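You operate a simulated robot arm through the tools that you are given. There is no shell and no other tool. Be economical: measure what you need, move in short steps, check, and stop when the job is done.

You run a simulated two-armed robot. Do the job below in one go: nothing can be reset, and whatever is moved stays where it is left.

Task
Load the narrow blue board into the gluer and roll glue on it.
Fine: wind the bed to the end by the glue tank, lay the board square on it, gap set to THIN, wind it right through and leave it there; the other boards stay dry.

It is judged by the outcome, as a careful person would: the job done as asked, and still so three seconds after it is handed in. It fails if anything else is knocked over, pushed out of place, dropped, spilled or broken.

Robot
Two 7-joint arms with two-finger parallel grippers on one trunk, on a base that drives. Base frame: it is fixed to the floor where the robot stands at the start and does not move with it; the origin is under the middle of the robot, x ahead of it, y to its left, z up. Readings come in m, rad, newtons and seconds.
The left shoulder is at the start at [0.062, 0.197, 1.179], the right one opposite. With the tool pointing down near the work surface each hand reaches from about 0.28 to 0.7 m from the robot's upright axis, wherever it stands, measured 20 degrees to its own side. Places, roughly: black selector of the gluer [0.6, 0.1, 1]; grey bed of the gluer [0.7, 0.2, 0.9]; handwheel of the gluer [0.5, 0.1, 0.8]; narrow green board [0.75, 1.25, 0.75]; roller of the gluer [0.7, 0.1, 1]; top of the gluer bed [0.7, 0.2, 0.9]. Payload 1.57 kg a hand.
Tool frame (each hand has its own): the origin (TCP) lies between the finger pads and is the grasp point; the fingertips stand 0.03 m ahead of it; z points along the fingers, y is the line along which they close. Largest opening 0.11 m; finger width 0.024, thickness 0.012; the body of the gripper, 0.048 by 0.112 m, starts 0.078 m behind the TCP.
Orientation is that of the tool frame in the base frame, as [roll, pitch, yaw] about the fixed x, y, z axes, in that order (R = Rz(yaw) Ry(pitch) Rx(roll)). With the fingers straight down and closing along the base's y, the tool's x points along the base's -x, its y along +y and its z along -z.

Tools
- The arms move only by the tool nudge_tool. It takes "left_plan", "right_plan" or both (then of equal length, played together; a hand with none holds still); each is a list that holds one entry, the list of rows, each a list of 6 numbers: the shift along the tool's x, y, z in cm, then the turn, a rotation vector about the tool's x, y, z in rad. In form: [[[dx, dy, dz, ax, ay, az], ...]]. A call has 1 to 8 rows; each row is the pose to reach, as a shift and turn from the pose commanded when the call began, along the tool's axes at that moment. "left_gripper" and "right_gripper" are, for a hand that has rows, the closure, from 0 (fully open) to 1 (shut), set as the call begins (left out, the last holds). Rows are played at 5 a second. More than 0.05 m and 0.15 rad between two rows, or a gripper value outside its range, and nothing of the call is played. Where a pose cannot be reached the arm comes as near as it can. A force on the tool above 50 N (or 10 N above the force at the start of the call, whichever is more), or a blocked arm, ends the call early, and 0.2 s more pass. The fingers move at their own pace (about 0.072 m/s each) and stop on an object; they squeeze with about 23 N. The grip force told is the motor's: it shows also when the fingers shut on nothing. Time passes only in rows, and 0.2 s behind the last, so rows that repeat a pose let the fingers close. It gives the time, the measured TCP pose, the force on the tool (base axes), the opening and the grip force at its end, in the units of the frame above (readings bear some noise), with the torque about the TCP (base axes, N m) and any sound that the robot's microphone picked up.
- Cameras (640 x 400 px; columns grow to the right, rows downward): "scene" is now at [0.1055, -0.0244, 1.753]; the picture's right is [-0.22, -0.98, 0.00], its down [-0.88, 0.20, -0.44] and it looks along [0.43, -0.10, -0.90] (base axes); focal length 266 px, centre (320, 200). "left" rides on the left gripper at [0.07, -0.016, -0.141] in its tool frame; the picture's right is [0.23, 0.97, 0.00], its down [-0.85, 0.20, -0.48] and it looks along [-0.47, 0.11, 0.88] (tool axes); focal length 222 px, centre (320, 200). "right" rides on the right gripper at [0.07, 0.016, -0.141] in its tool frame; the picture's right is [-0.23, 0.97, 0.00], its down [-0.85, -0.20, -0.48] and it looks along [-0.47, -0.11, 0.88] (tool axes); focal length 222 px, centre (320, 200). There is no depth. A picture from a camera that has moved, and an enlarged one, comes with that camera's place and axes in the base frame and with its lens. The place of the scene camera against the robot may be out by one fixed shift of up to 0.025 m in any direction.
- camera(camera): a new picture of that camera. The clock stands still meanwhile.
- lift_body(by): slides the trunk up (or, below 0, down) by that many m; the arms and the scene camera ride with it, the base frame stays. It gives what a move gives, with no picture.
- drive_base(legs): drives the robot by 1 to 6 legs, each [ahead, left, turn to the left] in m, m and rad, along the robot's own axes; the way and the turn of a leg run together, so that a leg with both is an arc; at most 1.5 m and 3.142 rad a leg. The arms and the cameras ride along, it lands a little off, and it stops where it bumps. It gives what a move gives.
- head_to(pan, tilt): turns the head with the scene camera to pan (to the left, within 1.501 rad either way) and tilt (down, from -0.506 to 1.204), counted from straight ahead of the robot. It gives what a move gives.
- zoom(camera, box): a new picture of the part [left, top, right, bottom] of that camera's present view, enlarged. The clock stands still meanwhile.
- finish_job(): hands the job in; it is judged then, once.

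Work in short steps. Places have to be worked out from the pictures, the camera data and where the tool is seen: move nearer, look again, correct. Check each grasp and each placing, and mend what went wrong. You have 120 turns and 100 pictures in all, those below and enlarged ones among them. Open the grippers and draw the arms clear of the work before you hand the job in, unless the task says otherwise; then end with one line.

The tools are called after "Call:" as a command line: name --argument value ..., lists and objects as JSON in quotes. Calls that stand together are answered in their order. nudge_tool: Moves the arms, as the interface text tells. Its arguments: {"type":"object","properties":{"left_plan":{"type":"array","items":{"type":"array","items":{"type":"array","items":{"type":"number"}}}},"left_gripper":{"type":"number"},"right_plan":{"type":"array","items":{"type":"array","items":{"type":"array","items":{"type":"number"}}}},"right_gripper":{"type":"number"}},"required":[]} The other tools are called the same way: lift_body (by) slides the trunk up or down; drive_base (legs) drives the base; head_to (pan, tilt) turns the head that bears the scene camera; camera (camera) takes a picture; zoom (camera, box) takes an enlarged picture of a part of a camera's view; finish_job () hands the job in.

At the start:

```text
t: 0.0
left_ee_pos: [0.4316, 0.1284, 1.1385]
left_tool_rot: [3.14, -0.003, -3.141]
left_wrist_force: [-0.4, 0.5, -0.4]
left_ft_torque: [0.0, 0.03, 0.01]
left_width: 0.11
left_grasp_force: 0.0
right_ee_pos: [0.391, -0.2232, 1.1835]
right_tool_rot: [3.14, -0.001, 3.141]
right_wrist_force: [-0.2, 0.2, 0.4]
right_ft_torque: [0.01, -0.01, -0.01]
right_width: 0.11
right_grasp_force: 0.0
trunk travel left (down, up): [-0.775, 0.215]
robot x, y, heading: [0.0001, 0.0004, -0.005]
head pan, tilt: [-0.22, 1.115]
```

scene: 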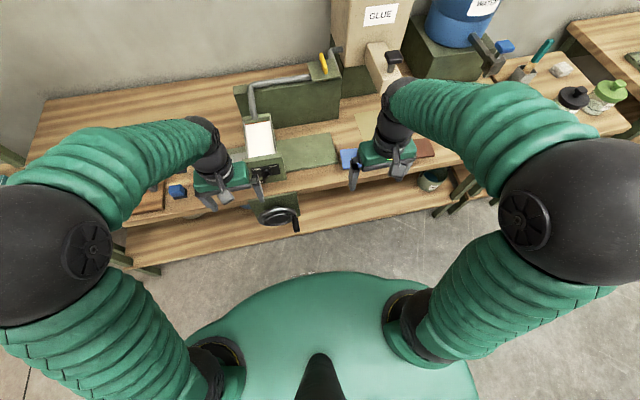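
right: 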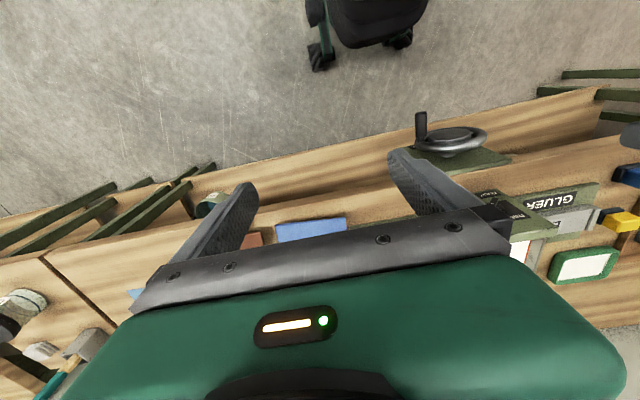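
left: 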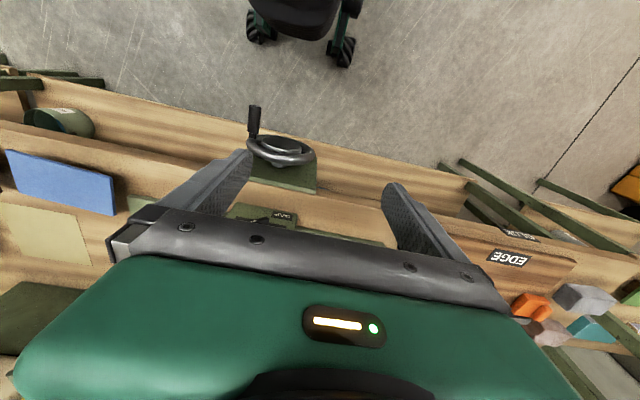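

The arms hide much of the bench, so I turn the head for a wider view of the gluer and the boards.

Call:
head_to --pan 0.3 --tilt 0.75

Call:
camera --camera "scene"

```text
t: 0.9
left_ee_pos: [0.4311, 0.1296, 1.1389]
left_tool_rot: [3.141, 0.0, -3.141]
left_wrist_force: [0.7, -1.2, -0.2]
left_ft_torque: [0.02, -0.01, -0.03]
left_width: 0.1101
left_grasp_force: 0.0
right_ee_pos: [0.3917, -0.222, 1.1833]
right_tool_rot: [3.14, -0.001, -3.141]
right_wrist_force: [0.1, 0.5, -0.7]
right_ft_torque: [-0.01, -0.02, 0.01]
right_width: 0.1099
right_grasp_force: 0.0
trunk travel left (down, up): [-0.775, 0.215]
robot x, y, heading: [-0.0004, -0.0029, 0.002]
head pan, tilt: [0.3, 0.75]
```

```text
96 pictures are left
camera scene: at [0.1239, 0.0136, 1.7796], right [0.29, -0.96, 0.0], down [-0.65, -0.2, -0.73], along [0.7, 0.22, -0.68], focal length 266 px, centre (320, 200)
```

scene: 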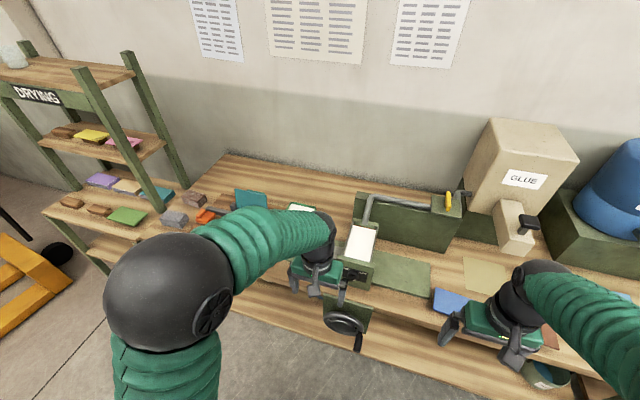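

I back away to see the bench free of the arms.

Call:
drive_base --legs '[[-0.5, 0, 0]]'

Call:
head_to --pan 0.1 --tilt 0.6

Call:
camera --camera "scene"

Call:
zoom --camera "scene" --box '[200, 100, 460, 262]'

Call:
zoom --camera "scene" --box '[0, 60, 260, 222]'

Call:
zoom --camera "scene" --box '[380, 80, 640, 242]'

```text
t: 3.9
left_ee_pos: [-0.0766, 0.1306, 1.1377]
left_tool_rot: [3.142, -0.002, -3.13]
left_wrist_force: [-0.3, 0.0, -0.2]
left_ft_torque: [-0.01, 0.01, -0.02]
left_width: 0.11
left_grasp_force: 0.0
right_ee_pos: [-0.1122, -0.2204, 1.1841]
right_tool_rot: [3.141, -0.001, -3.13]
right_wrist_force: [-0.1, 0.1, 0.2]
right_ft_torque: [-0.02, -0.02, -0.01]
right_width: 0.11
right_grasp_force: 0.0
trunk travel left (down, up): [-0.775, 0.215]
robot x, y, heading: [-0.5063, -0.0016, 0.009]
head pan, tilt: [0.3, 0.75]
```

```text
t: 4.7
left_ee_pos: [-0.0786, 0.1316, 1.1389]
left_tool_rot: [3.141, 0.0, -3.128]
left_wrist_force: [-0.6, 0.9, 0.7]
left_ft_torque: [-0.01, 0.01, 0.03]
left_width: 0.1101
left_grasp_force: 0.0
right_ee_pos: [-0.1147, -0.2205, 1.1851]
right_tool_rot: [-3.14, 0.0, -3.131]
right_wrist_force: [0.0, 0.5, 0.3]
right_ft_torque: [-0.01, -0.03, 0.01]
right_width: 0.1099
right_grasp_force: 0.1
trunk travel left (down, up): [-0.775, 0.215]
robot x, y, heading: [-0.5046, -0.0022, 0.008]
head pan, tilt: [0.099, 0.6]
```

```text
95 pictures are left
camera scene: at [-0.3733, -0.0039, 1.7924], right [0.11, -0.99, 0.0], down [-0.56, -0.06, -0.82], along [0.82, 0.09, -0.57], focal length 266 px, centre (320, 200)
```

scene: 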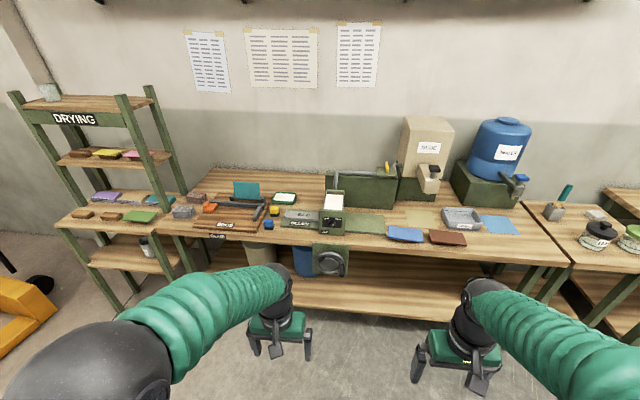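

```text
2.46 times, centred on (330, 181) of scene
camera zoom: at [-0.3733, -0.0039, 1.7924], right [0.11, -0.99, 0.0], down [-0.56, -0.06, -0.82], along [0.82, 0.09, -0.57], focal length 655 px, centre (295, 247)
```

zoom: 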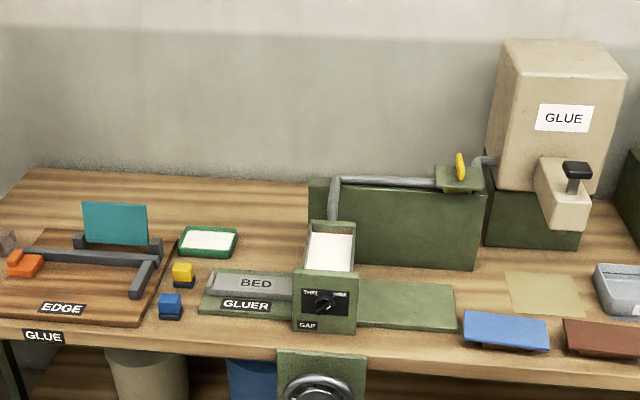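

```text
2.46 times, centred on (130, 141) of scene
camera zoom: at [-0.3733, -0.0039, 1.7924], right [0.11, -0.99, 0.0], down [-0.56, -0.06, -0.82], along [0.82, 0.09, -0.57], focal length 655 px, centre (788, 345)
```

zoom: 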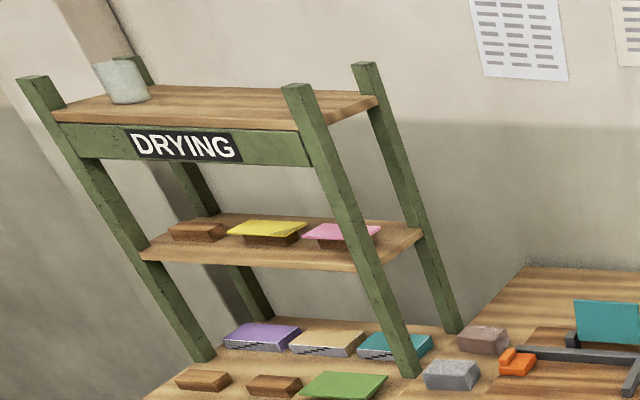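

```text
2.46 times, centred on (510, 161) of scene
camera zoom: at [-0.3733, -0.0039, 1.7924], right [0.11, -0.99, 0.0], down [-0.56, -0.06, -0.82], along [0.82, 0.09, -0.57], focal length 655 px, centre (-148, 296)
```

zoom: 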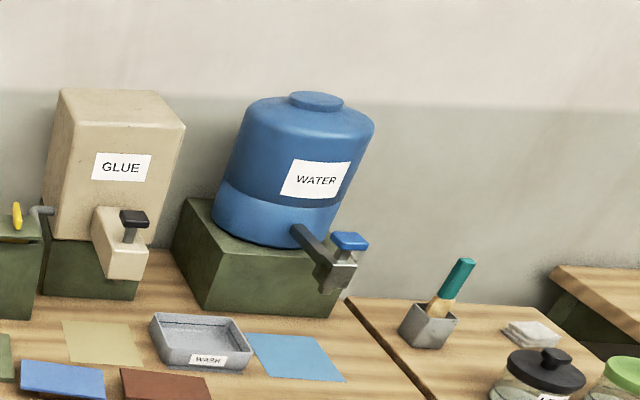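

The bed is now at the left end (away from the tank); the blue board lies right of the gluer on the bench. I zoom in on the details.

Call:
zoom --camera "scene" --box '[300, 160, 412, 230]'

Call:
zoom --camera "scene" --box '[280, 205, 392, 285]'

Call:
zoom --camera "scene" --box '[370, 195, 482, 265]'

```text
5.71 times, centred on (356, 195) of scene
camera zoom: at [-0.3733, -0.0039, 1.7924], right [0.11, -0.99, 0.0], down [-0.56, -0.06, -0.82], along [0.82, 0.09, -0.57], focal length 1522 px, centre (114, 229)
```

zoom: 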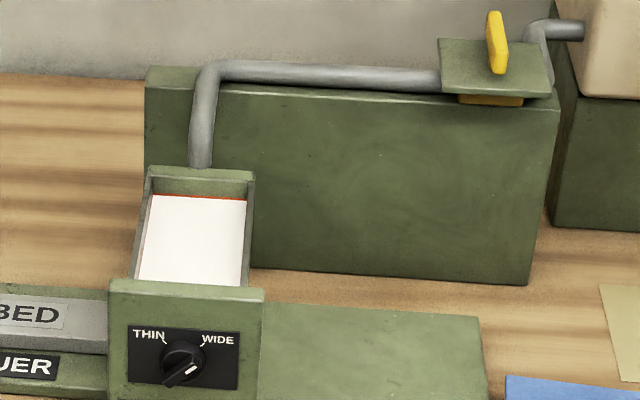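

```text
5.00 times, centred on (336, 245) of scene
camera zoom: at [-0.3733, -0.0039, 1.7924], right [0.11, -0.99, 0.0], down [-0.56, -0.06, -0.82], along [0.82, 0.09, -0.57], focal length 1331 px, centre (240, -25)
```

zoom: 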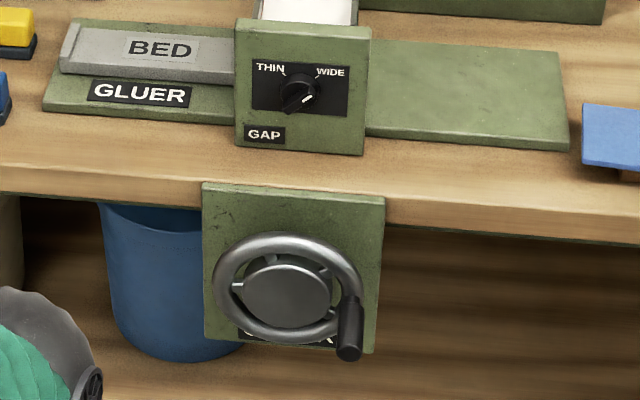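

```text
5.71 times, centred on (426, 230) of scene
camera zoom: at [-0.3733, -0.0039, 1.7924], right [0.11, -0.99, 0.0], down [-0.56, -0.06, -0.82], along [0.82, 0.09, -0.57], focal length 1522 px, centre (-286, 29)
```

zoom: 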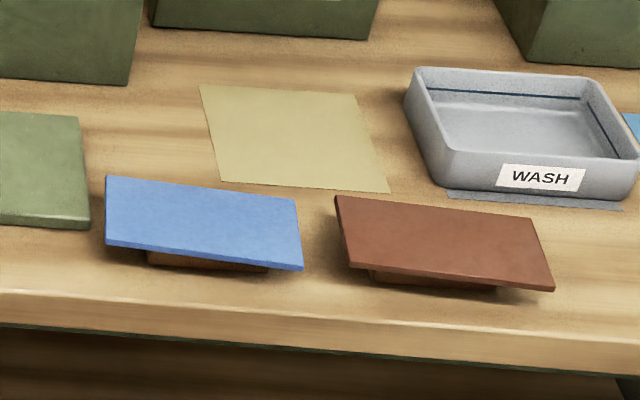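

The pointer seems to be off THIN, and the crank handle sits at about 3 o'clock. I turn the left hand to point forward and drop the trunk a bit.

Call:
nudge_tool --left_plan '[[[0, 0, 0, 0, -0.14, 0], [0, 0, 0, 0, -0.28, 0], [0, 0, 0, 0, -0.42, 0], [0, 0, 0, 0, -0.56, 0], [0, 0, 0, 0, -0.7, 0], [0, 0, 0, 0, -0.84, 0], [0, 0, 0, 0, -0.98, 0], [0, 0, 0, 0, -1.12, 0]]]'

Call:
lift_body --by -0.2

Call:
nudge_tool --left_plan '[[[0, 0, 0, 0, -0.14, 0], [0, 0, 0, 0, -0.28, 0], [0, 0, 0, 0, -0.45, 0]]]'

```text
t: 6.5
left_ee_pos: [-0.0105, 0.09, 1.1239]
left_tool_rot: [-3.14, 1.118, -3.13]
left_wrist_force: [0.1, -0.5, 0.6]
left_ft_torque: [0.01, 0.0, 0.05]
left_width: 0.1101
left_grasp_force: 0.1
left hand out of reach, approached as far as the arm can: row 5, 6, 7, 8
right_ee_pos: [-0.1143, -0.2219, 1.183]
right_tool_rot: [-3.14, 0.001, -3.131]
right_wrist_force: [0.8, -0.1, 0.4]
right_ft_torque: [-0.01, -0.01, -0.01]
right_width: 0.1098
right_grasp_force: 0.0
trunk travel left (down, up): [-0.775, 0.215]
robot x, y, heading: [-0.5031, -0.0027, 0.016]
head pan, tilt: [0.099, 0.6]
```

```text
t: 8.6
left_ee_pos: [-0.0114, 0.0921, 0.9258]
left_tool_rot: [3.14, 1.119, -3.132]
left_wrist_force: [0.8, 0.3, -0.5]
left_ft_torque: [-0.03, -0.01, -0.01]
left_width: 0.1101
left_grasp_force: 0.0
right_ee_pos: [-0.1148, -0.2213, 0.9857]
right_tool_rot: [3.141, 0.003, -3.13]
right_wrist_force: [0.3, 0.3, -0.1]
right_ft_torque: [0.0, 0.02, 0.01]
right_width: 0.1099
right_grasp_force: 0.1
trunk travel left (down, up): [-0.575, 0.415]
robot x, y, heading: [-0.5065, -0.0024, 0.008]
head pan, tilt: [0.099, 0.6]
```

```text
refused: row 3 steps farther than a row can; nothing moved
```

The arm wants more extension for a level hand; I finish the turn while reaching forward.

Call:
nudge_tool --left_plan '[[[0, 2, 3, 0, -0.12, 0], [-1, 4, 6, 0, -0.24, 0], [-3, 5, 9, 0, -0.36, 0], [-4, 6, 10, 0, -0.45, 0]]]'

Call:
camera --camera "left"

```text
t: 9.6
left_ee_pos: [0.0908, 0.1111, 0.9259]
left_tool_rot: [1.987, 1.559, 2.031]
left_wrist_force: [0.4, 0.2, 0.0]
left_ft_torque: [0.02, -0.01, 0.01]
left_width: 0.1101
left_grasp_force: 0.0
left hand out of reach, approached as far as the arm can: row 2, 3, 4
right_ee_pos: [-0.1143, -0.2218, 0.9835]
right_tool_rot: [3.141, 0.001, -3.13]
right_wrist_force: [0.6, -0.3, 0.3]
right_ft_torque: [0.01, 0.0, -0.05]
right_width: 0.1102
right_grasp_force: 0.1
trunk travel left (down, up): [-0.575, 0.415]
robot x, y, heading: [-0.5053, -0.0049, 0.008]
head pan, tilt: [0.099, 0.6]
```

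```text
88 pictures are left
camera left: at [-0.0494, 0.0892, 0.8565], right [-0.04, 0.98, -0.22], down [-0.48, 0.17, 0.86], along [0.88, 0.14, 0.46], focal length 222 px, centre (320, 200)
```

left: 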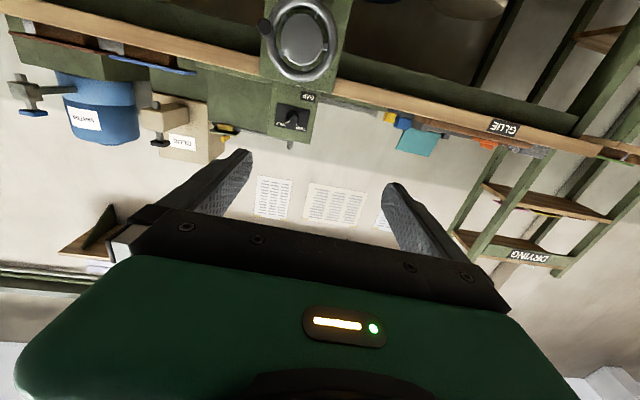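

Now I drive closer so the left hand stands in front of the wheel, staying short of it.

Call:
drive_base --legs '[[0.25, -0.055, 0]]'

Call:
nudge_tool --left_plan '[[[3, 0, 0, 0, 0, 0], [6, 0, 0, 0, 0, 0], [9, 0, 0, 0, 0, 0]]]'

Call:
camera --camera "left"

Call:
camera --camera "scene"

```text
t: 11.4
left_ee_pos: [0.3362, 0.062, 0.9262]
left_tool_rot: [2.158, 1.564, 2.2]
left_wrist_force: [0.0, 0.5, 0.5]
left_ft_torque: [0.0, 0.0, 0.0]
left_width: 0.1099
left_grasp_force: 0.1
right_ee_pos: [0.1319, -0.2721, 0.9847]
right_tool_rot: [-3.14, 0.002, -3.128]
right_wrist_force: [-0.1, 0.0, -0.4]
right_ft_torque: [-0.01, -0.01, 0.01]
right_width: 0.1099
right_grasp_force: 0.1
trunk travel left (down, up): [-0.575, 0.415]
robot x, y, heading: [-0.2592, -0.0544, 0.013]
head pan, tilt: [0.099, 0.6]
```

```text
t: 12.2
left_ee_pos: [0.3343, 0.047, 0.8381]
left_tool_rot: [1.952, 1.556, 2.005]
left_wrist_force: [-0.4, -0.1, 0.2]
left_ft_torque: [0.0, 0.01, 0.01]
left_width: 0.1099
left_grasp_force: 0.0
left hand out of reach, approached as far as the arm can: row 2, 3
right_ee_pos: [0.1317, -0.2741, 0.9842]
right_tool_rot: [-3.141, 0.001, -3.129]
right_wrist_force: [0.4, 0.4, 0.4]
right_ft_torque: [-0.01, 0.0, -0.03]
right_width: 0.1099
right_grasp_force: 0.0
trunk travel left (down, up): [-0.575, 0.415]
robot x, y, heading: [-0.26, -0.0555, 0.012]
head pan, tilt: [0.099, 0.6]
```

```text
87 pictures are left
camera left: at [0.1944, 0.025, 0.7689], right [-0.05, 0.98, -0.21], down [-0.48, 0.16, 0.86], along [0.87, 0.15, 0.46], focal length 222 px, centre (320, 200)
```

left: 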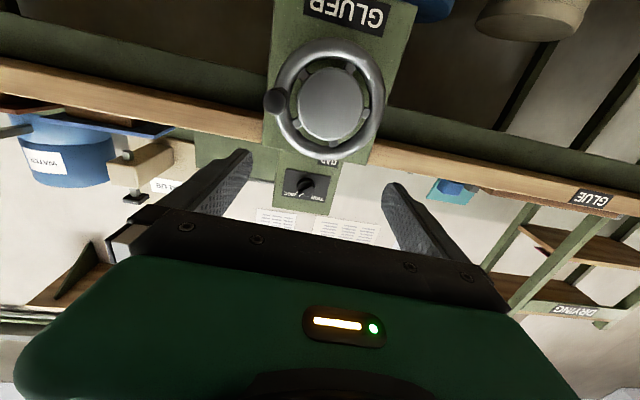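

```text
86 pictures are left
camera scene: at [-0.126, -0.0567, 1.5924], right [0.11, -0.99, 0.0], down [-0.56, -0.06, -0.82], along [0.82, 0.09, -0.57], focal length 266 px, centre (320, 200)
```

scene: 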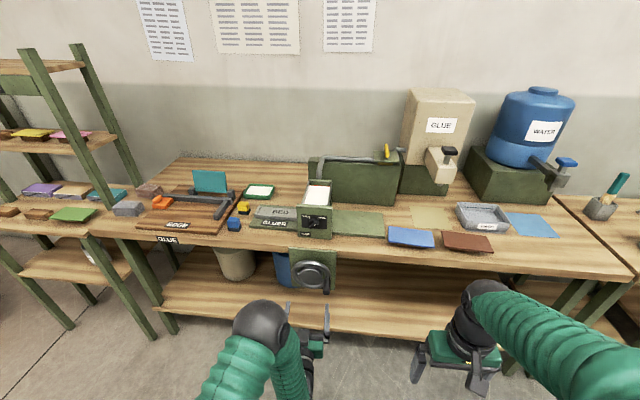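

Hub is at about y 0.058, z 0.79, handle near (y 0.0, z 0.80). I test which way the arm can move freely here, since it drifted right.

Call:
nudge_tool --left_plan '[[[0, 3, 0, 0, 0, 0], [0, 5, 0, 0, 0, 0]]]'

Call:
nudge_tool --left_plan '[[[0, -4, -4, 0, 0, 0], [0, -7, -8, 0, 0, 0]]]'

Call:
nudge_tool --left_plan '[[[4, 0, 0, 0, 0, 0], [8, 0, 0, 0, 0, 0]]]'

```text
t: 12.8
left_ee_pos: [0.3337, 0.0607, 0.8447]
left_tool_rot: [1.942, 1.548, 2.01]
left_wrist_force: [-1.1, -0.8, -0.6]
left_ft_torque: [0.02, 0.04, 0.04]
left_width: 0.1099
left_grasp_force: 0.3
left hand out of reach, approached as far as the arm can: row 1, 2
right_ee_pos: [0.1324, -0.2739, 0.9851]
right_tool_rot: [-3.141, 0.001, -3.131]
right_wrist_force: [0.0, -0.8, -0.7]
right_ft_torque: [-0.01, 0.02, -0.01]
right_width: 0.1103
right_grasp_force: 0.1
trunk travel left (down, up): [-0.575, 0.415]
robot x, y, heading: [-0.2588, -0.0552, 0.009]
head pan, tilt: [0.099, 0.6]
```

```text
refused: row 1 steps farther than a row can; nothing moved
```

```text
t: 13.4
left_ee_pos: [0.3362, 0.0401, 0.7699]
left_tool_rot: [1.911, 1.549, 1.967]
left_wrist_force: [-0.1, -0.3, 0.1]
left_ft_torque: [-0.02, -0.01, 0.0]
left_width: 0.1101
left_grasp_force: 0.1
left hand out of reach, approached as far as the arm can: row 1, 2
right_ee_pos: [0.1314, -0.274, 0.9854]
right_tool_rot: [-3.141, 0.002, -3.129]
right_wrist_force: [-0.6, 0.2, -0.4]
right_ft_torque: [0.03, -0.01, -0.01]
right_width: 0.1099
right_grasp_force: 0.0
trunk travel left (down, up): [-0.575, 0.415]
robot x, y, heading: [-0.2591, -0.0585, 0.012]
head pan, tilt: [0.099, 0.6]
```

Level-hand reach is poor. A hand tilted 45° forward-down can straddle the handle just as well, so I tilt back up.

Call:
nudge_tool --left_plan '[[[0, 0, 0, 0, 0.14, 0], [0, 0, 0, 0, 0.28, 0], [0, 0, 0, 0, 0.42, 0], [0, 0, 0, 0, 0.56, 0], [0, 0, 0, 0, 0.7, 0], [0, 0, 0, 0, 0.8, 0]]]'

Call:
nudge_tool --left_plan '[[[0, 3, 0, 0, 0, 0], [0, 5, 0, 0, 0, 0]]]'

Call:
camera --camera "left"

```text
t: 14.8
left_ee_pos: [0.3327, 0.0409, 0.7691]
left_tool_rot: [3.129, 0.766, -3.108]
left_wrist_force: [-0.1, -0.5, 0.2]
left_ft_torque: [-0.01, 0.01, -0.02]
left_width: 0.11
left_grasp_force: 0.1
right_ee_pos: [0.1314, -0.2743, 0.9854]
right_tool_rot: [-3.141, 0.002, -3.129]
right_wrist_force: [0.1, -0.7, -0.6]
right_ft_torque: [0.0, -0.04, -0.04]
right_width: 0.1099
right_grasp_force: 0.1
trunk travel left (down, up): [-0.575, 0.415]
robot x, y, heading: [-0.2594, -0.0579, 0.013]
head pan, tilt: [0.099, 0.6]
```

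```text
t: 15.4
left_ee_pos: [0.3308, 0.0927, 0.7696]
left_tool_rot: [3.131, 0.765, -3.107]
left_wrist_force: [0.4, 0.4, -0.4]
left_ft_torque: [-0.01, -0.02, -0.01]
left_width: 0.11
left_grasp_force: 0.1
right_ee_pos: [0.1307, -0.2718, 0.9852]
right_tool_rot: [-3.141, 0.001, -3.131]
right_wrist_force: [0.5, 0.0, 0.9]
right_ft_torque: [0.0, -0.04, 0.03]
right_width: 0.1099
right_grasp_force: 0.1
trunk travel left (down, up): [-0.575, 0.415]
robot x, y, heading: [-0.258, -0.058, 0.014]
head pan, tilt: [0.099, 0.6]
```

```text
85 pictures are left
camera left: at [0.1844, 0.0697, 0.8221], right [-0.2, 0.97, -0.15], down [0.28, 0.2, 0.94], along [0.94, 0.15, -0.31], focal length 222 px, centre (320, 200)
```

left: 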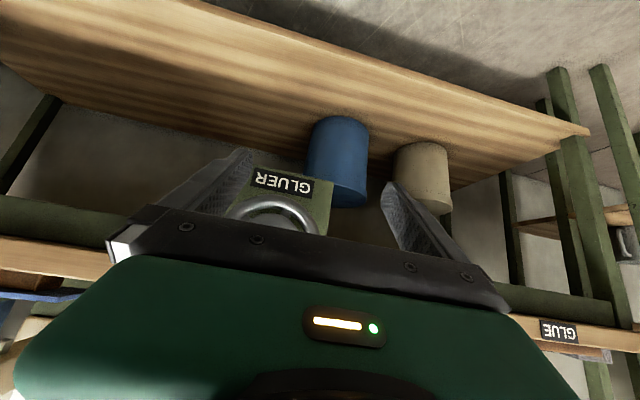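

I zoom the scene camera on the wheel and on the selector to fix the handle geometry.

Call:
zoom --camera "scene" --box '[270, 230, 350, 310]'

Call:
zoom --camera "scene" --box '[280, 180, 360, 240]'

```text
5.00 times, centred on (310, 270) of scene
camera zoom: at [-0.1271, -0.0533, 1.5924], right [0.11, -0.99, 0.0], down [-0.56, -0.06, -0.82], along [0.82, 0.09, -0.57], focal length 1331 px, centre (370, -150)
```

zoom: 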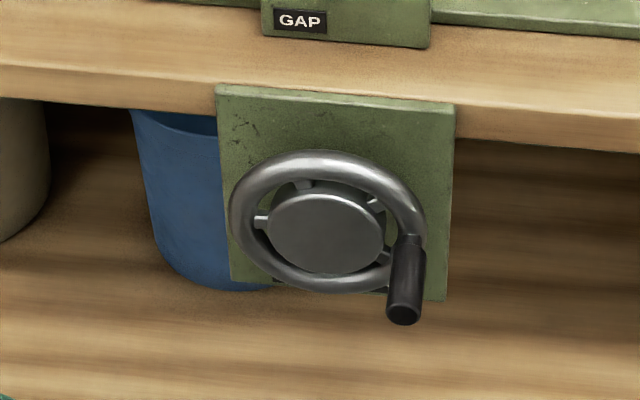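

```text
6.67 times, centred on (320, 210) of scene
camera zoom: at [-0.1271, -0.0533, 1.5924], right [0.11, -0.99, 0.0], down [-0.56, -0.06, -0.82], along [0.82, 0.09, -0.57], focal length 1775 px, centre (320, 133)
```

zoom: 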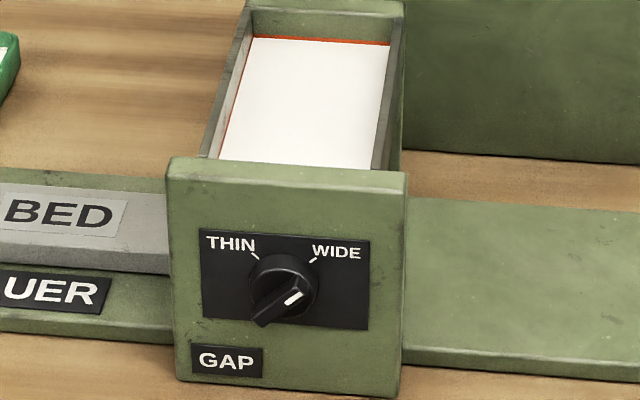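

Handle: axis y≈0, z≈0.797, x from 0.455 to 0.52; hub (0.524, 0.063, 0.79). Selector is at WIDE. I drive nearer by 0.12 and look at the handle with the hand camera.

Call:
drive_base --legs '[[0.12, 0, -0.013]]'

Call:
camera --camera "scene"

```text
t: 16.7
left_ee_pos: [0.4518, 0.0832, 0.7696]
left_tool_rot: [3.128, 0.767, -3.121]
left_wrist_force: [0.2, -0.4, 0.7]
left_ft_torque: [0.02, -0.02, 0.01]
left_width: 0.1102
left_grasp_force: 0.0
right_ee_pos: [0.2479, -0.2795, 0.9853]
right_tool_rot: [-3.14, 0.001, 3.141]
right_wrist_force: [0.5, 0.6, -0.2]
right_ft_torque: [-0.03, 0.02, -0.01]
right_width: 0.11
right_grasp_force: 0.1
trunk travel left (down, up): [-0.575, 0.415]
robot x, y, heading: [-0.1417, -0.0552, -0.002]
head pan, tilt: [0.099, 0.6]
```

```text
82 pictures are left
camera scene: at [-0.0088, -0.0579, 1.5926], right [0.1, -1.0, 0.0], down [-0.56, -0.05, -0.82], along [0.82, 0.08, -0.57], focal length 266 px, centre (320, 200)
```

scene: 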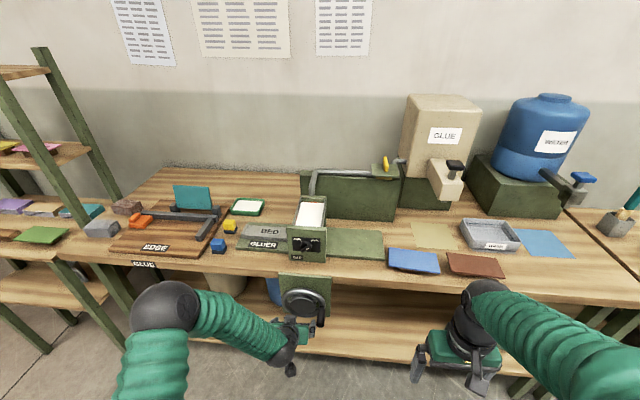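

I back the hand off along its axis, shift it over the handle and narrow the fingers somewhat, then check.

Call:
nudge_tool --left_plan '[[[-2, 0, -3, 0, 0, 0], [-3.7, 0, -6, 0, 0, 0], [-3.7, -4.5, -6, 0, 0, 0], [-3.7, -8.2, -6, 0, 0, 0], [-3.7, -8.2, -6, 0, 0, 0]]]' --left_gripper 0.4

Call:
zoom --camera "scene" --box '[240, 240, 360, 340]'

Call:
camera --camera "left"

```text
t: 17.9
left_ee_pos: [0.4404, -0.0022, 0.8377]
left_tool_rot: [3.128, 0.766, -3.125]
left_wrist_force: [-0.3, -0.5, 0.2]
left_ft_torque: [0.0, -0.02, 0.0]
left_width: 0.0657
left_grasp_force: 0.1
right_ee_pos: [0.247, -0.2809, 0.9851]
right_tool_rot: [-3.142, 0.003, 3.14]
right_wrist_force: [-0.2, -0.4, -0.1]
right_ft_torque: [0.01, -0.03, -0.01]
right_width: 0.11
right_grasp_force: 0.1
trunk travel left (down, up): [-0.575, 0.415]
robot x, y, heading: [-0.1407, -0.0593, 0.002]
head pan, tilt: [0.099, 0.6]
```

```text
4.00 times, centred on (300, 290) of scene
camera zoom: at [-0.008, -0.0589, 1.5925], right [0.1, -1.0, 0.0], down [-0.56, -0.05, -0.82], along [0.82, 0.08, -0.57], focal length 1065 px, centre (400, -160)
```

zoom: 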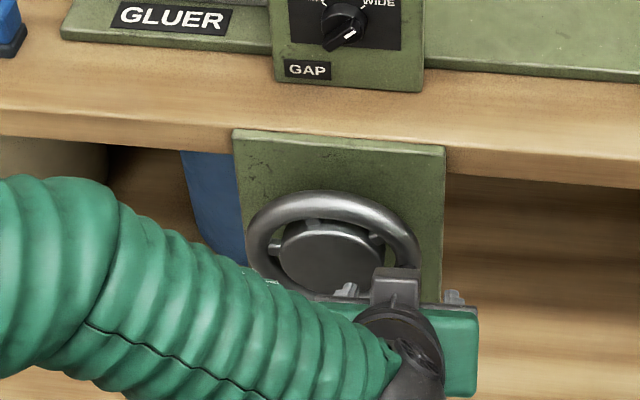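

```text
80 pictures are left
camera left: at [0.2934, -0.0234, 0.8899], right [-0.19, 0.97, -0.15], down [0.28, 0.2, 0.94], along [0.94, 0.14, -0.31], focal length 222 px, centre (320, 200)
```

left: 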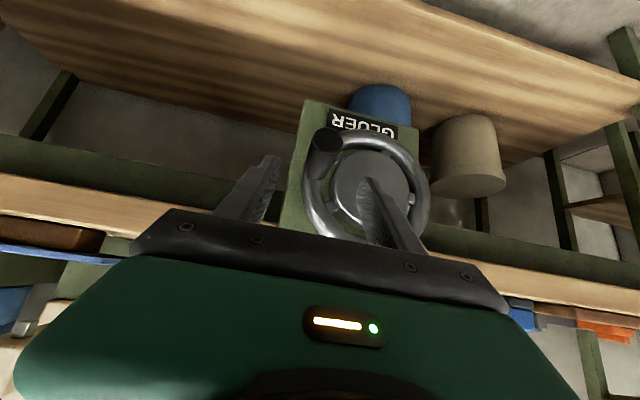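

The handle lies centred between the fingers. I advance and close.

Call:
nudge_tool --left_plan '[[[0.3, 0, 3, 0, 0, 0], [0.6, 0, 6, 0, 0, 0]]]'

Call:
nudge_tool --left_plan '[[[0, 0, 0, 0, 0, 0], [0, 0, 0, 0, 0, 0], [0, 0, 0, 0, 0, 0]]]' --left_gripper 1.0

Call:
camera --camera "left"

```text
t: 18.5
left_ee_pos: [0.4708, 0.0004, 0.7916]
left_tool_rot: [3.128, 0.768, -3.123]
left_wrist_force: [-29.9, -1.5, 14.3]
left_ft_torque: [0.5, 0.01, 1.0]
left_width: 0.0658
left_grasp_force: 0.3
right_ee_pos: [0.2418, -0.2801, 0.9873]
right_tool_rot: [3.141, 0.009, 3.14]
right_wrist_force: [0.6, 0.5, -0.3]
right_ft_torque: [-0.01, 0.03, 0.01]
right_width: 0.1101
right_grasp_force: 0.0
trunk travel left (down, up): [-0.575, 0.415]
robot x, y, heading: [-0.1427, -0.0534, -0.0]
head pan, tilt: [0.099, 0.6]
```

```text
t: 19.3
left_ee_pos: [0.4729, -0.0034, 0.7921]
left_tool_rot: [3.125, 0.766, -3.132]
left_wrist_force: [-27.1, -2.7, 0.9]
left_ft_torque: [0.24, 0.4, -1.03]
left_width: 0.0257
left_grasp_force: 36.9
right_ee_pos: [0.2447, -0.282, 0.9864]
right_tool_rot: [3.14, 0.006, 3.139]
right_wrist_force: [0.3, 0.4, 0.1]
right_ft_torque: [0.03, 0.01, 0.01]
right_width: 0.1101
right_grasp_force: 0.1
trunk travel left (down, up): [-0.575, 0.415]
robot x, y, heading: [-0.1391, -0.0565, -0.002]
head pan, tilt: [0.099, 0.6]
```

```text
79 pictures are left
camera left: at [0.326, -0.0233, 0.8438], right [-0.19, 0.97, -0.15], down [0.28, 0.19, 0.94], along [0.94, 0.13, -0.31], focal length 222 px, centre (320, 200)
```

left: 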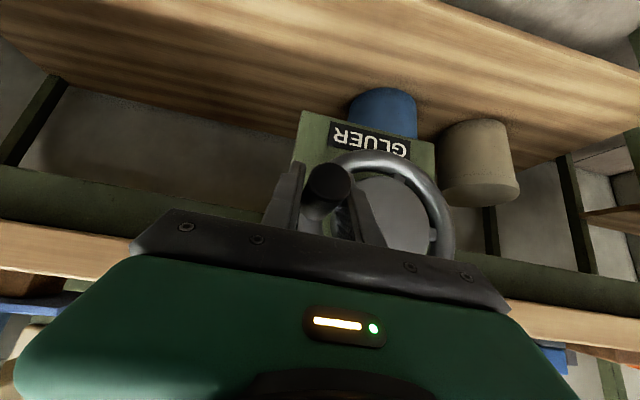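

Handle gripped (2.6 cm). I ease back 8 mm and try an eighth of a turn clockwise to see which way the bed goes.

Call:
nudge_tool --left_plan '[[[0.58, 0, -0.55, 0, 0, 0], [2.29, 0.5, 1.23, 0, 0, 0], [3.77, 1.9, 2.76, 0, 0, 0]]]'

Call:
zoom --camera "scene" --box '[220, 200, 400, 340]'

```text
t: 20.0
left_ee_pos: [0.4702, -0.0021, 0.7772]
left_tool_rot: [3.141, 0.799, -3.132]
left_wrist_force: [-7.9, -20.1, 15.9]
left_ft_torque: [-0.83, -0.33, -1.48]
left_width: 0.0251
left_grasp_force: 36.4
right_ee_pos: [0.2422, -0.2783, 0.9886]
right_tool_rot: [-3.14, 0.007, 3.14]
right_wrist_force: [-0.3, -0.1, -0.4]
right_ft_torque: [-0.01, 0.0, 0.04]
right_width: 0.11
right_grasp_force: 0.1
trunk travel left (down, up): [-0.575, 0.415]
robot x, y, heading: [-0.1423, -0.0564, -0.003]
head pan, tilt: [0.099, 0.6]
stopped in row 3 (left hand): the force on the tool passed its limit at 83 N (the readings are from after the stop); the commanded pose is now the measured one
```

```text
2.86 times, centred on (310, 270) of scene
camera zoom: at [-0.0182, -0.0604, 1.5937], right [0.1, -1.0, 0.0], down [-0.56, -0.05, -0.83], along [0.82, 0.08, -0.56], focal length 761 px, centre (349, 0)
```

zoom: 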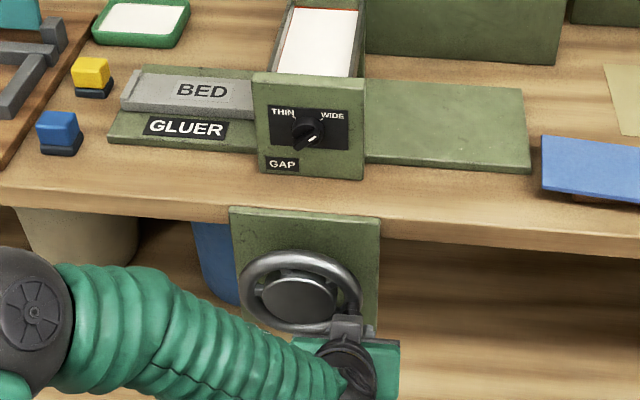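

The wheel blocked that way (bed perhaps at its stop). I try the other way, in small steps.

Call:
nudge_tool --left_plan '[[[-0.9, 0, -0.94, 0, 0, 0], [-1.8, 0.13, -1.87, 0, 0, 0], [-2.63, 0.5, -2.74, 0, 0, 0], [-3.47, 1.15, -3.6, 0, 0, 0]]]'

Call:
zoom --camera "scene" --box '[220, 200, 400, 340]'

```text
t: 20.7
left_ee_pos: [0.4727, -0.0006, 0.7928]
left_tool_rot: [-3.133, 0.763, -3.135]
left_wrist_force: [28.9, -9.1, -32.2]
left_ft_torque: [-1.92, 0.02, -3.18]
left_width: 0.0247
left_grasp_force: 36.3
right_ee_pos: [0.252, -0.2771, 0.9827]
right_tool_rot: [-3.139, -0.003, 3.139]
right_wrist_force: [0.9, 0.3, 0.0]
right_ft_torque: [-0.03, -0.02, -0.03]
right_width: 0.1101
right_grasp_force: 0.1
trunk travel left (down, up): [-0.575, 0.415]
robot x, y, heading: [-0.1409, -0.0554, -0.002]
head pan, tilt: [0.099, 0.6]
stopped in row 3 (left hand): the force on the tool passed its limit at 61 N (the readings are from after the stop); the commanded pose is now the measured one
```

```text
2.86 times, centred on (310, 270) of scene
camera zoom: at [0.0077, -0.0573, 1.5908], right [0.1, -1.0, 0.0], down [-0.57, -0.05, -0.82], along [0.81, 0.08, -0.57], focal length 761 px, centre (349, 0)
```

zoom: 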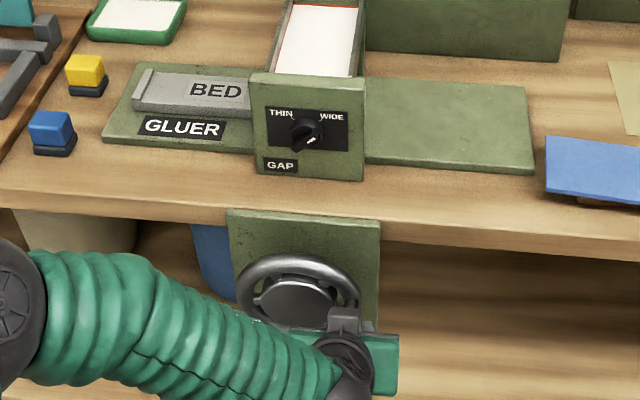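

The bed did move right by ~2 cm on the upward (counter-clockwise) push, so that's the way; it just needs slower motion. I continue slowly.

Call:
nudge_tool --left_plan '[[[-0.28, 0.01, -0.3, 0, 0, 0], [-0.56, 0.05, -0.58, 0, 0, 0], [-0.84, 0.11, -0.87, 0, 0, 0], [-1.11, 0.2, -1.16, 0, 0, 0], [-1.38, 0.31, -1.44, 0, 0, 0], [-1.64, 0.45, -1.72, 0, 0, 0], [-1.9, 0.61, -1.99, 0, 0, 0], [-2.16, 0.8, -2.25, 0, 0, 0]]]'

Call:
zoom --camera "scene" --box '[220, 200, 400, 340]'

```text
t: 21.1
left_ee_pos: [0.471, -0.0011, 0.7933]
left_tool_rot: [-3.135, 0.761, -3.139]
left_wrist_force: [46.9, -3.4, -43.3]
left_ft_torque: [-2.44, 1.05, -3.6]
left_width: 0.0249
left_grasp_force: 36.7
right_ee_pos: [0.2516, -0.2786, 0.9838]
right_tool_rot: [3.142, -0.003, 3.137]
right_wrist_force: [0.9, -0.1, -0.3]
right_ft_torque: [0.0, 0.01, -0.01]
right_width: 0.11
right_grasp_force: 0.1
trunk travel left (down, up): [-0.575, 0.415]
robot x, y, heading: [-0.1404, -0.0534, -0.004]
head pan, tilt: [0.099, 0.6]
stopped in row 1 (left hand): the force on the tool passed its limit at 56 N (the readings are from after the stop); the commanded pose is now the measured one
```

```text
2.86 times, centred on (310, 270) of scene
camera zoom: at [0.015, -0.0586, 1.5902], right [0.1, -1.0, 0.0], down [-0.58, -0.05, -0.82], along [0.81, 0.08, -0.58], focal length 761 px, centre (349, 0)
```

zoom: 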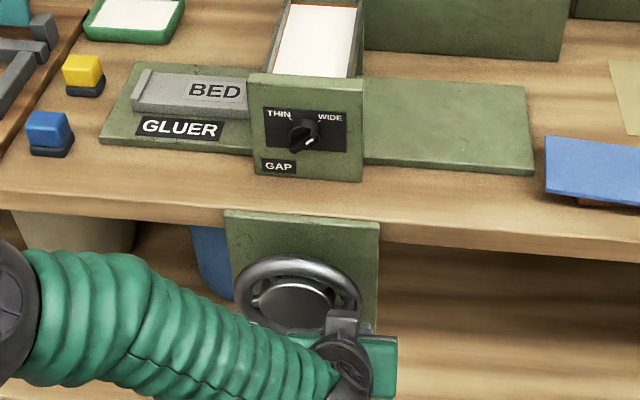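

Forces stay high along the tool axis, as if the fingertips were wedged on the rim. I open the fingers, which should release the strain, and read.

Call:
nudge_tool --left_plan '[[[0, 0, 0, 0, 0, 0], [0, 0, 0, 0, 0, 0]]]' --left_gripper 0.45

Call:
camera --camera "left"

```text
t: 21.7
left_ee_pos: [0.4661, -0.0017, 0.7976]
left_tool_rot: [-3.137, 0.768, -3.139]
left_wrist_force: [0.4, -0.2, 0.1]
left_ft_torque: [0.0, 0.02, 0.04]
left_width: 0.0602
left_grasp_force: 0.1
right_ee_pos: [0.2465, -0.2812, 0.9875]
right_tool_rot: [-3.141, 0.004, 3.14]
right_wrist_force: [0.8, -0.5, -0.6]
right_ft_torque: [0.0, 0.02, 0.01]
right_width: 0.11
right_grasp_force: 0.2
trunk travel left (down, up): [-0.575, 0.415]
robot x, y, heading: [-0.1362, -0.0584, -0.0]
head pan, tilt: [0.099, 0.6]
```

```text
75 pictures are left
camera left: at [0.3177, -0.0178, 0.8514], right [-0.16, 0.97, -0.16], down [0.28, 0.2, 0.94], along [0.94, 0.11, -0.31], focal length 222 px, centre (320, 200)
```

left: 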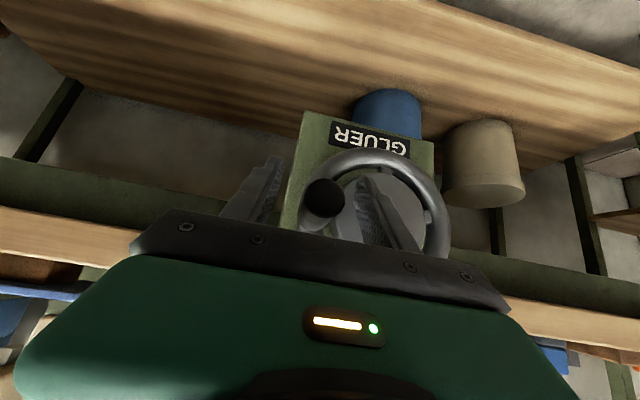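

I draw the hand back to see the wheel and bed plainly.

Call:
nudge_tool --left_plan '[[[0, 0, -4, 0, 0, 0], [0, 0, -8, 0, 0, 0], [0, 4, -9, 0, 0, 0], [0, 8, -10, 0, 0, 0], [0, 12, -10, 0, 0, 0]]]'

Call:
zoom --camera "scene" --box '[230, 210, 370, 330]'

```text
t: 22.9
left_ee_pos: [0.3928, 0.1211, 0.8725]
left_tool_rot: [-3.133, 0.771, -3.135]
left_wrist_force: [0.2, 0.2, 0.5]
left_ft_torque: [-0.03, -0.01, 0.0]
left_width: 0.0608
left_grasp_force: 0.1
right_ee_pos: [0.2412, -0.2763, 0.9893]
right_tool_rot: [-3.138, 0.01, 3.136]
right_wrist_force: [0.0, -0.4, -0.4]
right_ft_torque: [-0.03, 0.01, 0.01]
right_width: 0.1101
right_grasp_force: 0.1
trunk travel left (down, up): [-0.575, 0.415]
robot x, y, heading: [-0.1431, -0.0553, -0.001]
head pan, tilt: [0.099, 0.6]
```

```text
3.33 times, centred on (300, 270) of scene
camera zoom: at [-0.0074, -0.0548, 1.5925], right [0.1, -1.0, 0.0], down [-0.56, -0.06, -0.82], along [0.82, 0.08, -0.57], focal length 888 px, centre (387, -33)
```

zoom: 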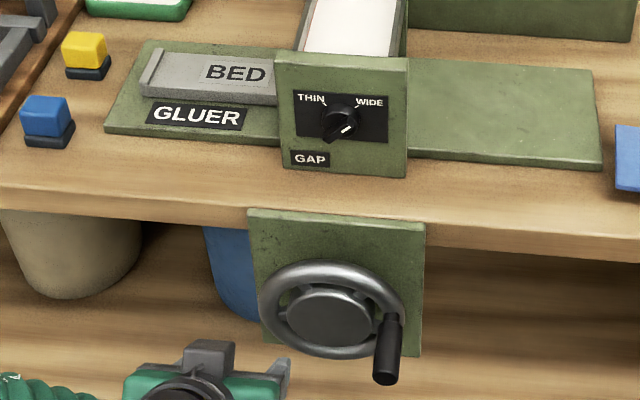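

The bed moved ~2 cm right. I regrip the handle a bit farther out and test whether it creeps under a steady upward load.

Call:
nudge_tool --left_plan '[[[0, -4, 0, 0, 0, 0], [0, -8, 0, 0, 0, 0], [0, -12.3, 1, 0, 0, 0], [0, -12.3, 5, 0, 0, 0], [0, -12.3, 10, 0, 0, 0]]]'

Call:
nudge_tool --left_plan '[[[0, 0, 0, 0, 0, 0], [0, 0, 0, 0, 0, 0], [0, 0, 0, 0, 0, 0]]]' --left_gripper 1.0

Call:
nudge_tool --left_plan '[[[-0.2, 0, -0.2, 0, 0, 0], [-0.4, 0, -0.4, 0, 0, 0], [-0.6, 0, -0.55, 0, 0, 0], [-0.8, 0.05, -0.7, 0, 0, 0], [-0.8, 0.05, -0.7, 0, 0, 0], [-0.8, 0.05, -0.7, 0, 0, 0], [-0.8, 0.05, -0.7, 0, 0, 0], [-0.8, 0.05, -0.7, 0, 0, 0]]]'

```text
t: 24.1
left_ee_pos: [0.4658, -0.0048, 0.8005]
left_tool_rot: [-3.136, 0.773, -3.138]
left_wrist_force: [0.1, -0.7, -0.1]
left_ft_torque: [0.0, 0.01, 0.04]
left_width: 0.0604
left_grasp_force: 0.1
right_ee_pos: [0.2432, -0.2791, 0.9877]
right_tool_rot: [-3.141, 0.006, 3.139]
right_wrist_force: [0.4, -1.2, -0.4]
right_ft_torque: [0.0, 0.01, 0.01]
right_width: 0.1101
right_grasp_force: 0.1
trunk travel left (down, up): [-0.575, 0.415]
robot x, y, heading: [-0.1394, -0.058, -0.004]
head pan, tilt: [0.099, 0.6]
```

```text
t: 24.9
left_ee_pos: [0.4642, -0.0013, 0.8008]
left_tool_rot: [-3.137, 0.77, -3.138]
left_wrist_force: [-2.7, 12.3, -2.9]
left_ft_torque: [-0.18, -0.16, -1.29]
left_width: 0.0247
left_grasp_force: 36.5
right_ee_pos: [0.2411, -0.2771, 0.9885]
right_tool_rot: [-3.139, 0.009, 3.14]
right_wrist_force: [0.7, 0.7, -0.4]
right_ft_torque: [0.03, 0.02, 0.0]
right_width: 0.1101
right_grasp_force: 0.1
trunk travel left (down, up): [-0.575, 0.415]
robot x, y, heading: [-0.1388, -0.0567, -0.002]
head pan, tilt: [0.099, 0.6]
```

```text
t: 26.7
left_ee_pos: [0.4638, 0.0011, 0.8096]
left_tool_rot: [-3.134, 0.77, -3.135]
left_wrist_force: [-4.1, 24.1, -13.0]
left_ft_torque: [-0.29, 0.49, -0.96]
left_width: 0.0246
left_grasp_force: 35.5
right_ee_pos: [0.243, -0.2751, 0.9893]
right_tool_rot: [-3.137, 0.006, 3.138]
right_wrist_force: [0.1, -0.1, -0.2]
right_ft_torque: [0.0, -0.02, 0.0]
right_width: 0.11
right_grasp_force: 0.0
trunk travel left (down, up): [-0.575, 0.415]
robot x, y, heading: [-0.1402, -0.0564, -0.005]
head pan, tilt: [0.099, 0.6]
```

It turns easily now with little force. I follow the circle upward slowly.

Call:
nudge_tool --left_plan '[[[-0.24, 0.7, -0.25, 0, 0, 0], [-0.61, 1.1, -0.62, 0, 0, 0], [-0.94, 1.43, -0.97, 0, 0, 0], [-1.26, 1.76, -1.3, 0, 0, 0], [-1.56, 2.14, -1.61, 0, 0, 0], [-1.83, 2.54, -1.89, 0, 0, 0], [-2.08, 2.99, -2.15, 0, 0, 0], [-2.3, 3.46, -2.37, 0, 0, 0]]]'

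Call:
zoom --camera "scene" --box '[220, 200, 400, 340]'

```text
t: 28.5
left_ee_pos: [0.4642, 0.0284, 0.8494]
left_tool_rot: [3.141, 0.781, 3.138]
left_wrist_force: [8.7, -18.3, 22.8]
left_ft_torque: [-0.05, 0.21, -0.86]
left_width: 0.0247
left_grasp_force: 37.1
right_ee_pos: [0.24, -0.282, 0.989]
right_tool_rot: [3.141, 0.01, 3.14]
right_wrist_force: [-0.1, -0.9, -0.3]
right_ft_torque: [0.0, 0.0, -0.01]
right_width: 0.1102
right_grasp_force: 0.0
trunk travel left (down, up): [-0.575, 0.415]
robot x, y, heading: [-0.1366, -0.0561, -0.001]
head pan, tilt: [0.099, 0.6]
```

```text
2.86 times, centred on (310, 270) of scene
camera zoom: at [-0.0098, -0.0665, 1.5932], right [0.1, -1.0, -0.01], down [-0.56, -0.05, -0.83], along [0.82, 0.08, -0.56], focal length 761 px, centre (349, 0)
```

zoom: 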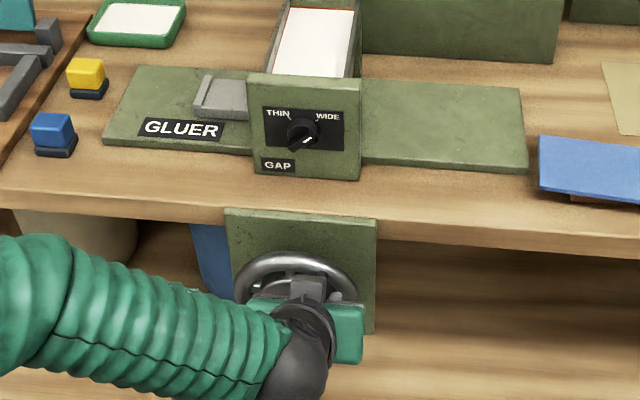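

The bed is moving well (about 9 cm so far of the way right). Fitted circle: centre (0.0645, 0.795), r 0.065; I carry on over the top.

Call:
nudge_tool --left_plan '[[[-0.6, 0.33, -0.62, 0, 0, 0], [-0.8, 0.91, -0.83, 0, 0, 0], [-0.95, 1.53, -0.98, 0, 0, 0], [-1.06, 2.16, -1.09, 0, 0, 0], [-1.12, 2.8, -1.16, 0, 0, 0], [-1.14, 3.45, -1.18, 0, 0, 0], [-1.11, 4.1, -1.15, 0, 0, 0], [-1.04, 4.74, -1.08, 0, 0, 0]]]'

Call:
zoom --camera "scene" --box '[220, 200, 400, 340]'

```text
t: 30.3
left_ee_pos: [0.465, 0.0772, 0.86]
left_tool_rot: [-3.14, 0.773, -3.138]
left_wrist_force: [4.6, -7.6, 5.4]
left_ft_torque: [-0.5, -0.47, -1.08]
left_width: 0.0247
left_grasp_force: 36.4
right_ee_pos: [0.2418, -0.2805, 0.9884]
right_tool_rot: [-3.141, 0.009, 3.137]
right_wrist_force: [0.0, -0.4, 0.8]
right_ft_torque: [0.01, -0.02, 0.03]
right_width: 0.1099
right_grasp_force: 0.1
trunk travel left (down, up): [-0.575, 0.415]
robot x, y, heading: [-0.1388, -0.0519, -0.004]
head pan, tilt: [0.099, 0.6]
```

```text
2.86 times, centred on (310, 270) of scene
camera zoom: at [-0.0067, -0.062, 1.5925], right [0.1, -1.0, 0.0], down [-0.56, -0.05, -0.82], along [0.82, 0.08, -0.57], focal length 761 px, centre (349, 0)
```

zoom: 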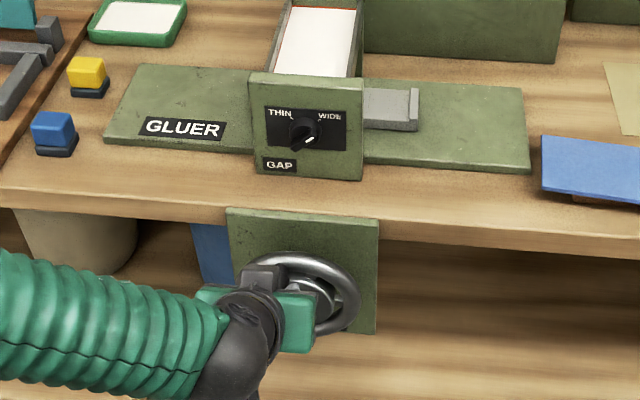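

Forces low, bed now emerging on the right. I wind on.

Call:
nudge_tool --left_plan '[[[0.12, 0.63, 0.12, 0, 0, 0], [0.28, 1.23, 0.29, 0, 0, 0], [0.47, 1.82, 0.49, 0, 0, 0], [0.72, 2.37, 0.74, 0, 0, 0], [0.99, 2.88, 1.02, 0, 0, 0], [1.3, 3.35, 1.34, 0, 0, 0], [1.65, 3.78, 1.7, 0, 0, 0], [2.02, 4.15, 2.08, 0, 0, 0]]]'

Call:
zoom --camera "scene" --box '[220, 200, 400, 340]'

```text
t: 32.1
left_ee_pos: [0.4637, 0.1186, 0.8302]
left_tool_rot: [-3.137, 0.773, 3.141]
left_wrist_force: [-0.3, -11.7, 1.0]
left_ft_torque: [-0.46, -0.49, -1.42]
left_width: 0.0243
left_grasp_force: 36.3
right_ee_pos: [0.2417, -0.281, 0.9871]
right_tool_rot: [3.141, 0.008, 3.138]
right_wrist_force: [-0.6, 0.0, 0.7]
right_ft_torque: [-0.05, -0.04, -0.04]
right_width: 0.1101
right_grasp_force: 0.2
trunk travel left (down, up): [-0.575, 0.415]
robot x, y, heading: [-0.1403, -0.0574, -0.007]
head pan, tilt: [0.099, 0.6]
```

```text
2.86 times, centred on (310, 270) of scene
camera zoom: at [-0.0071, -0.0615, 1.5925], right [0.1, -1.0, 0.0], down [-0.56, -0.05, -0.82], along [0.82, 0.08, -0.57], focal length 761 px, centre (349, 0)
```

zoom: 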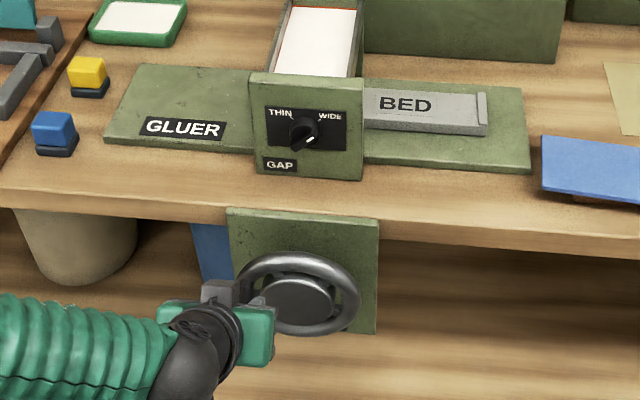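

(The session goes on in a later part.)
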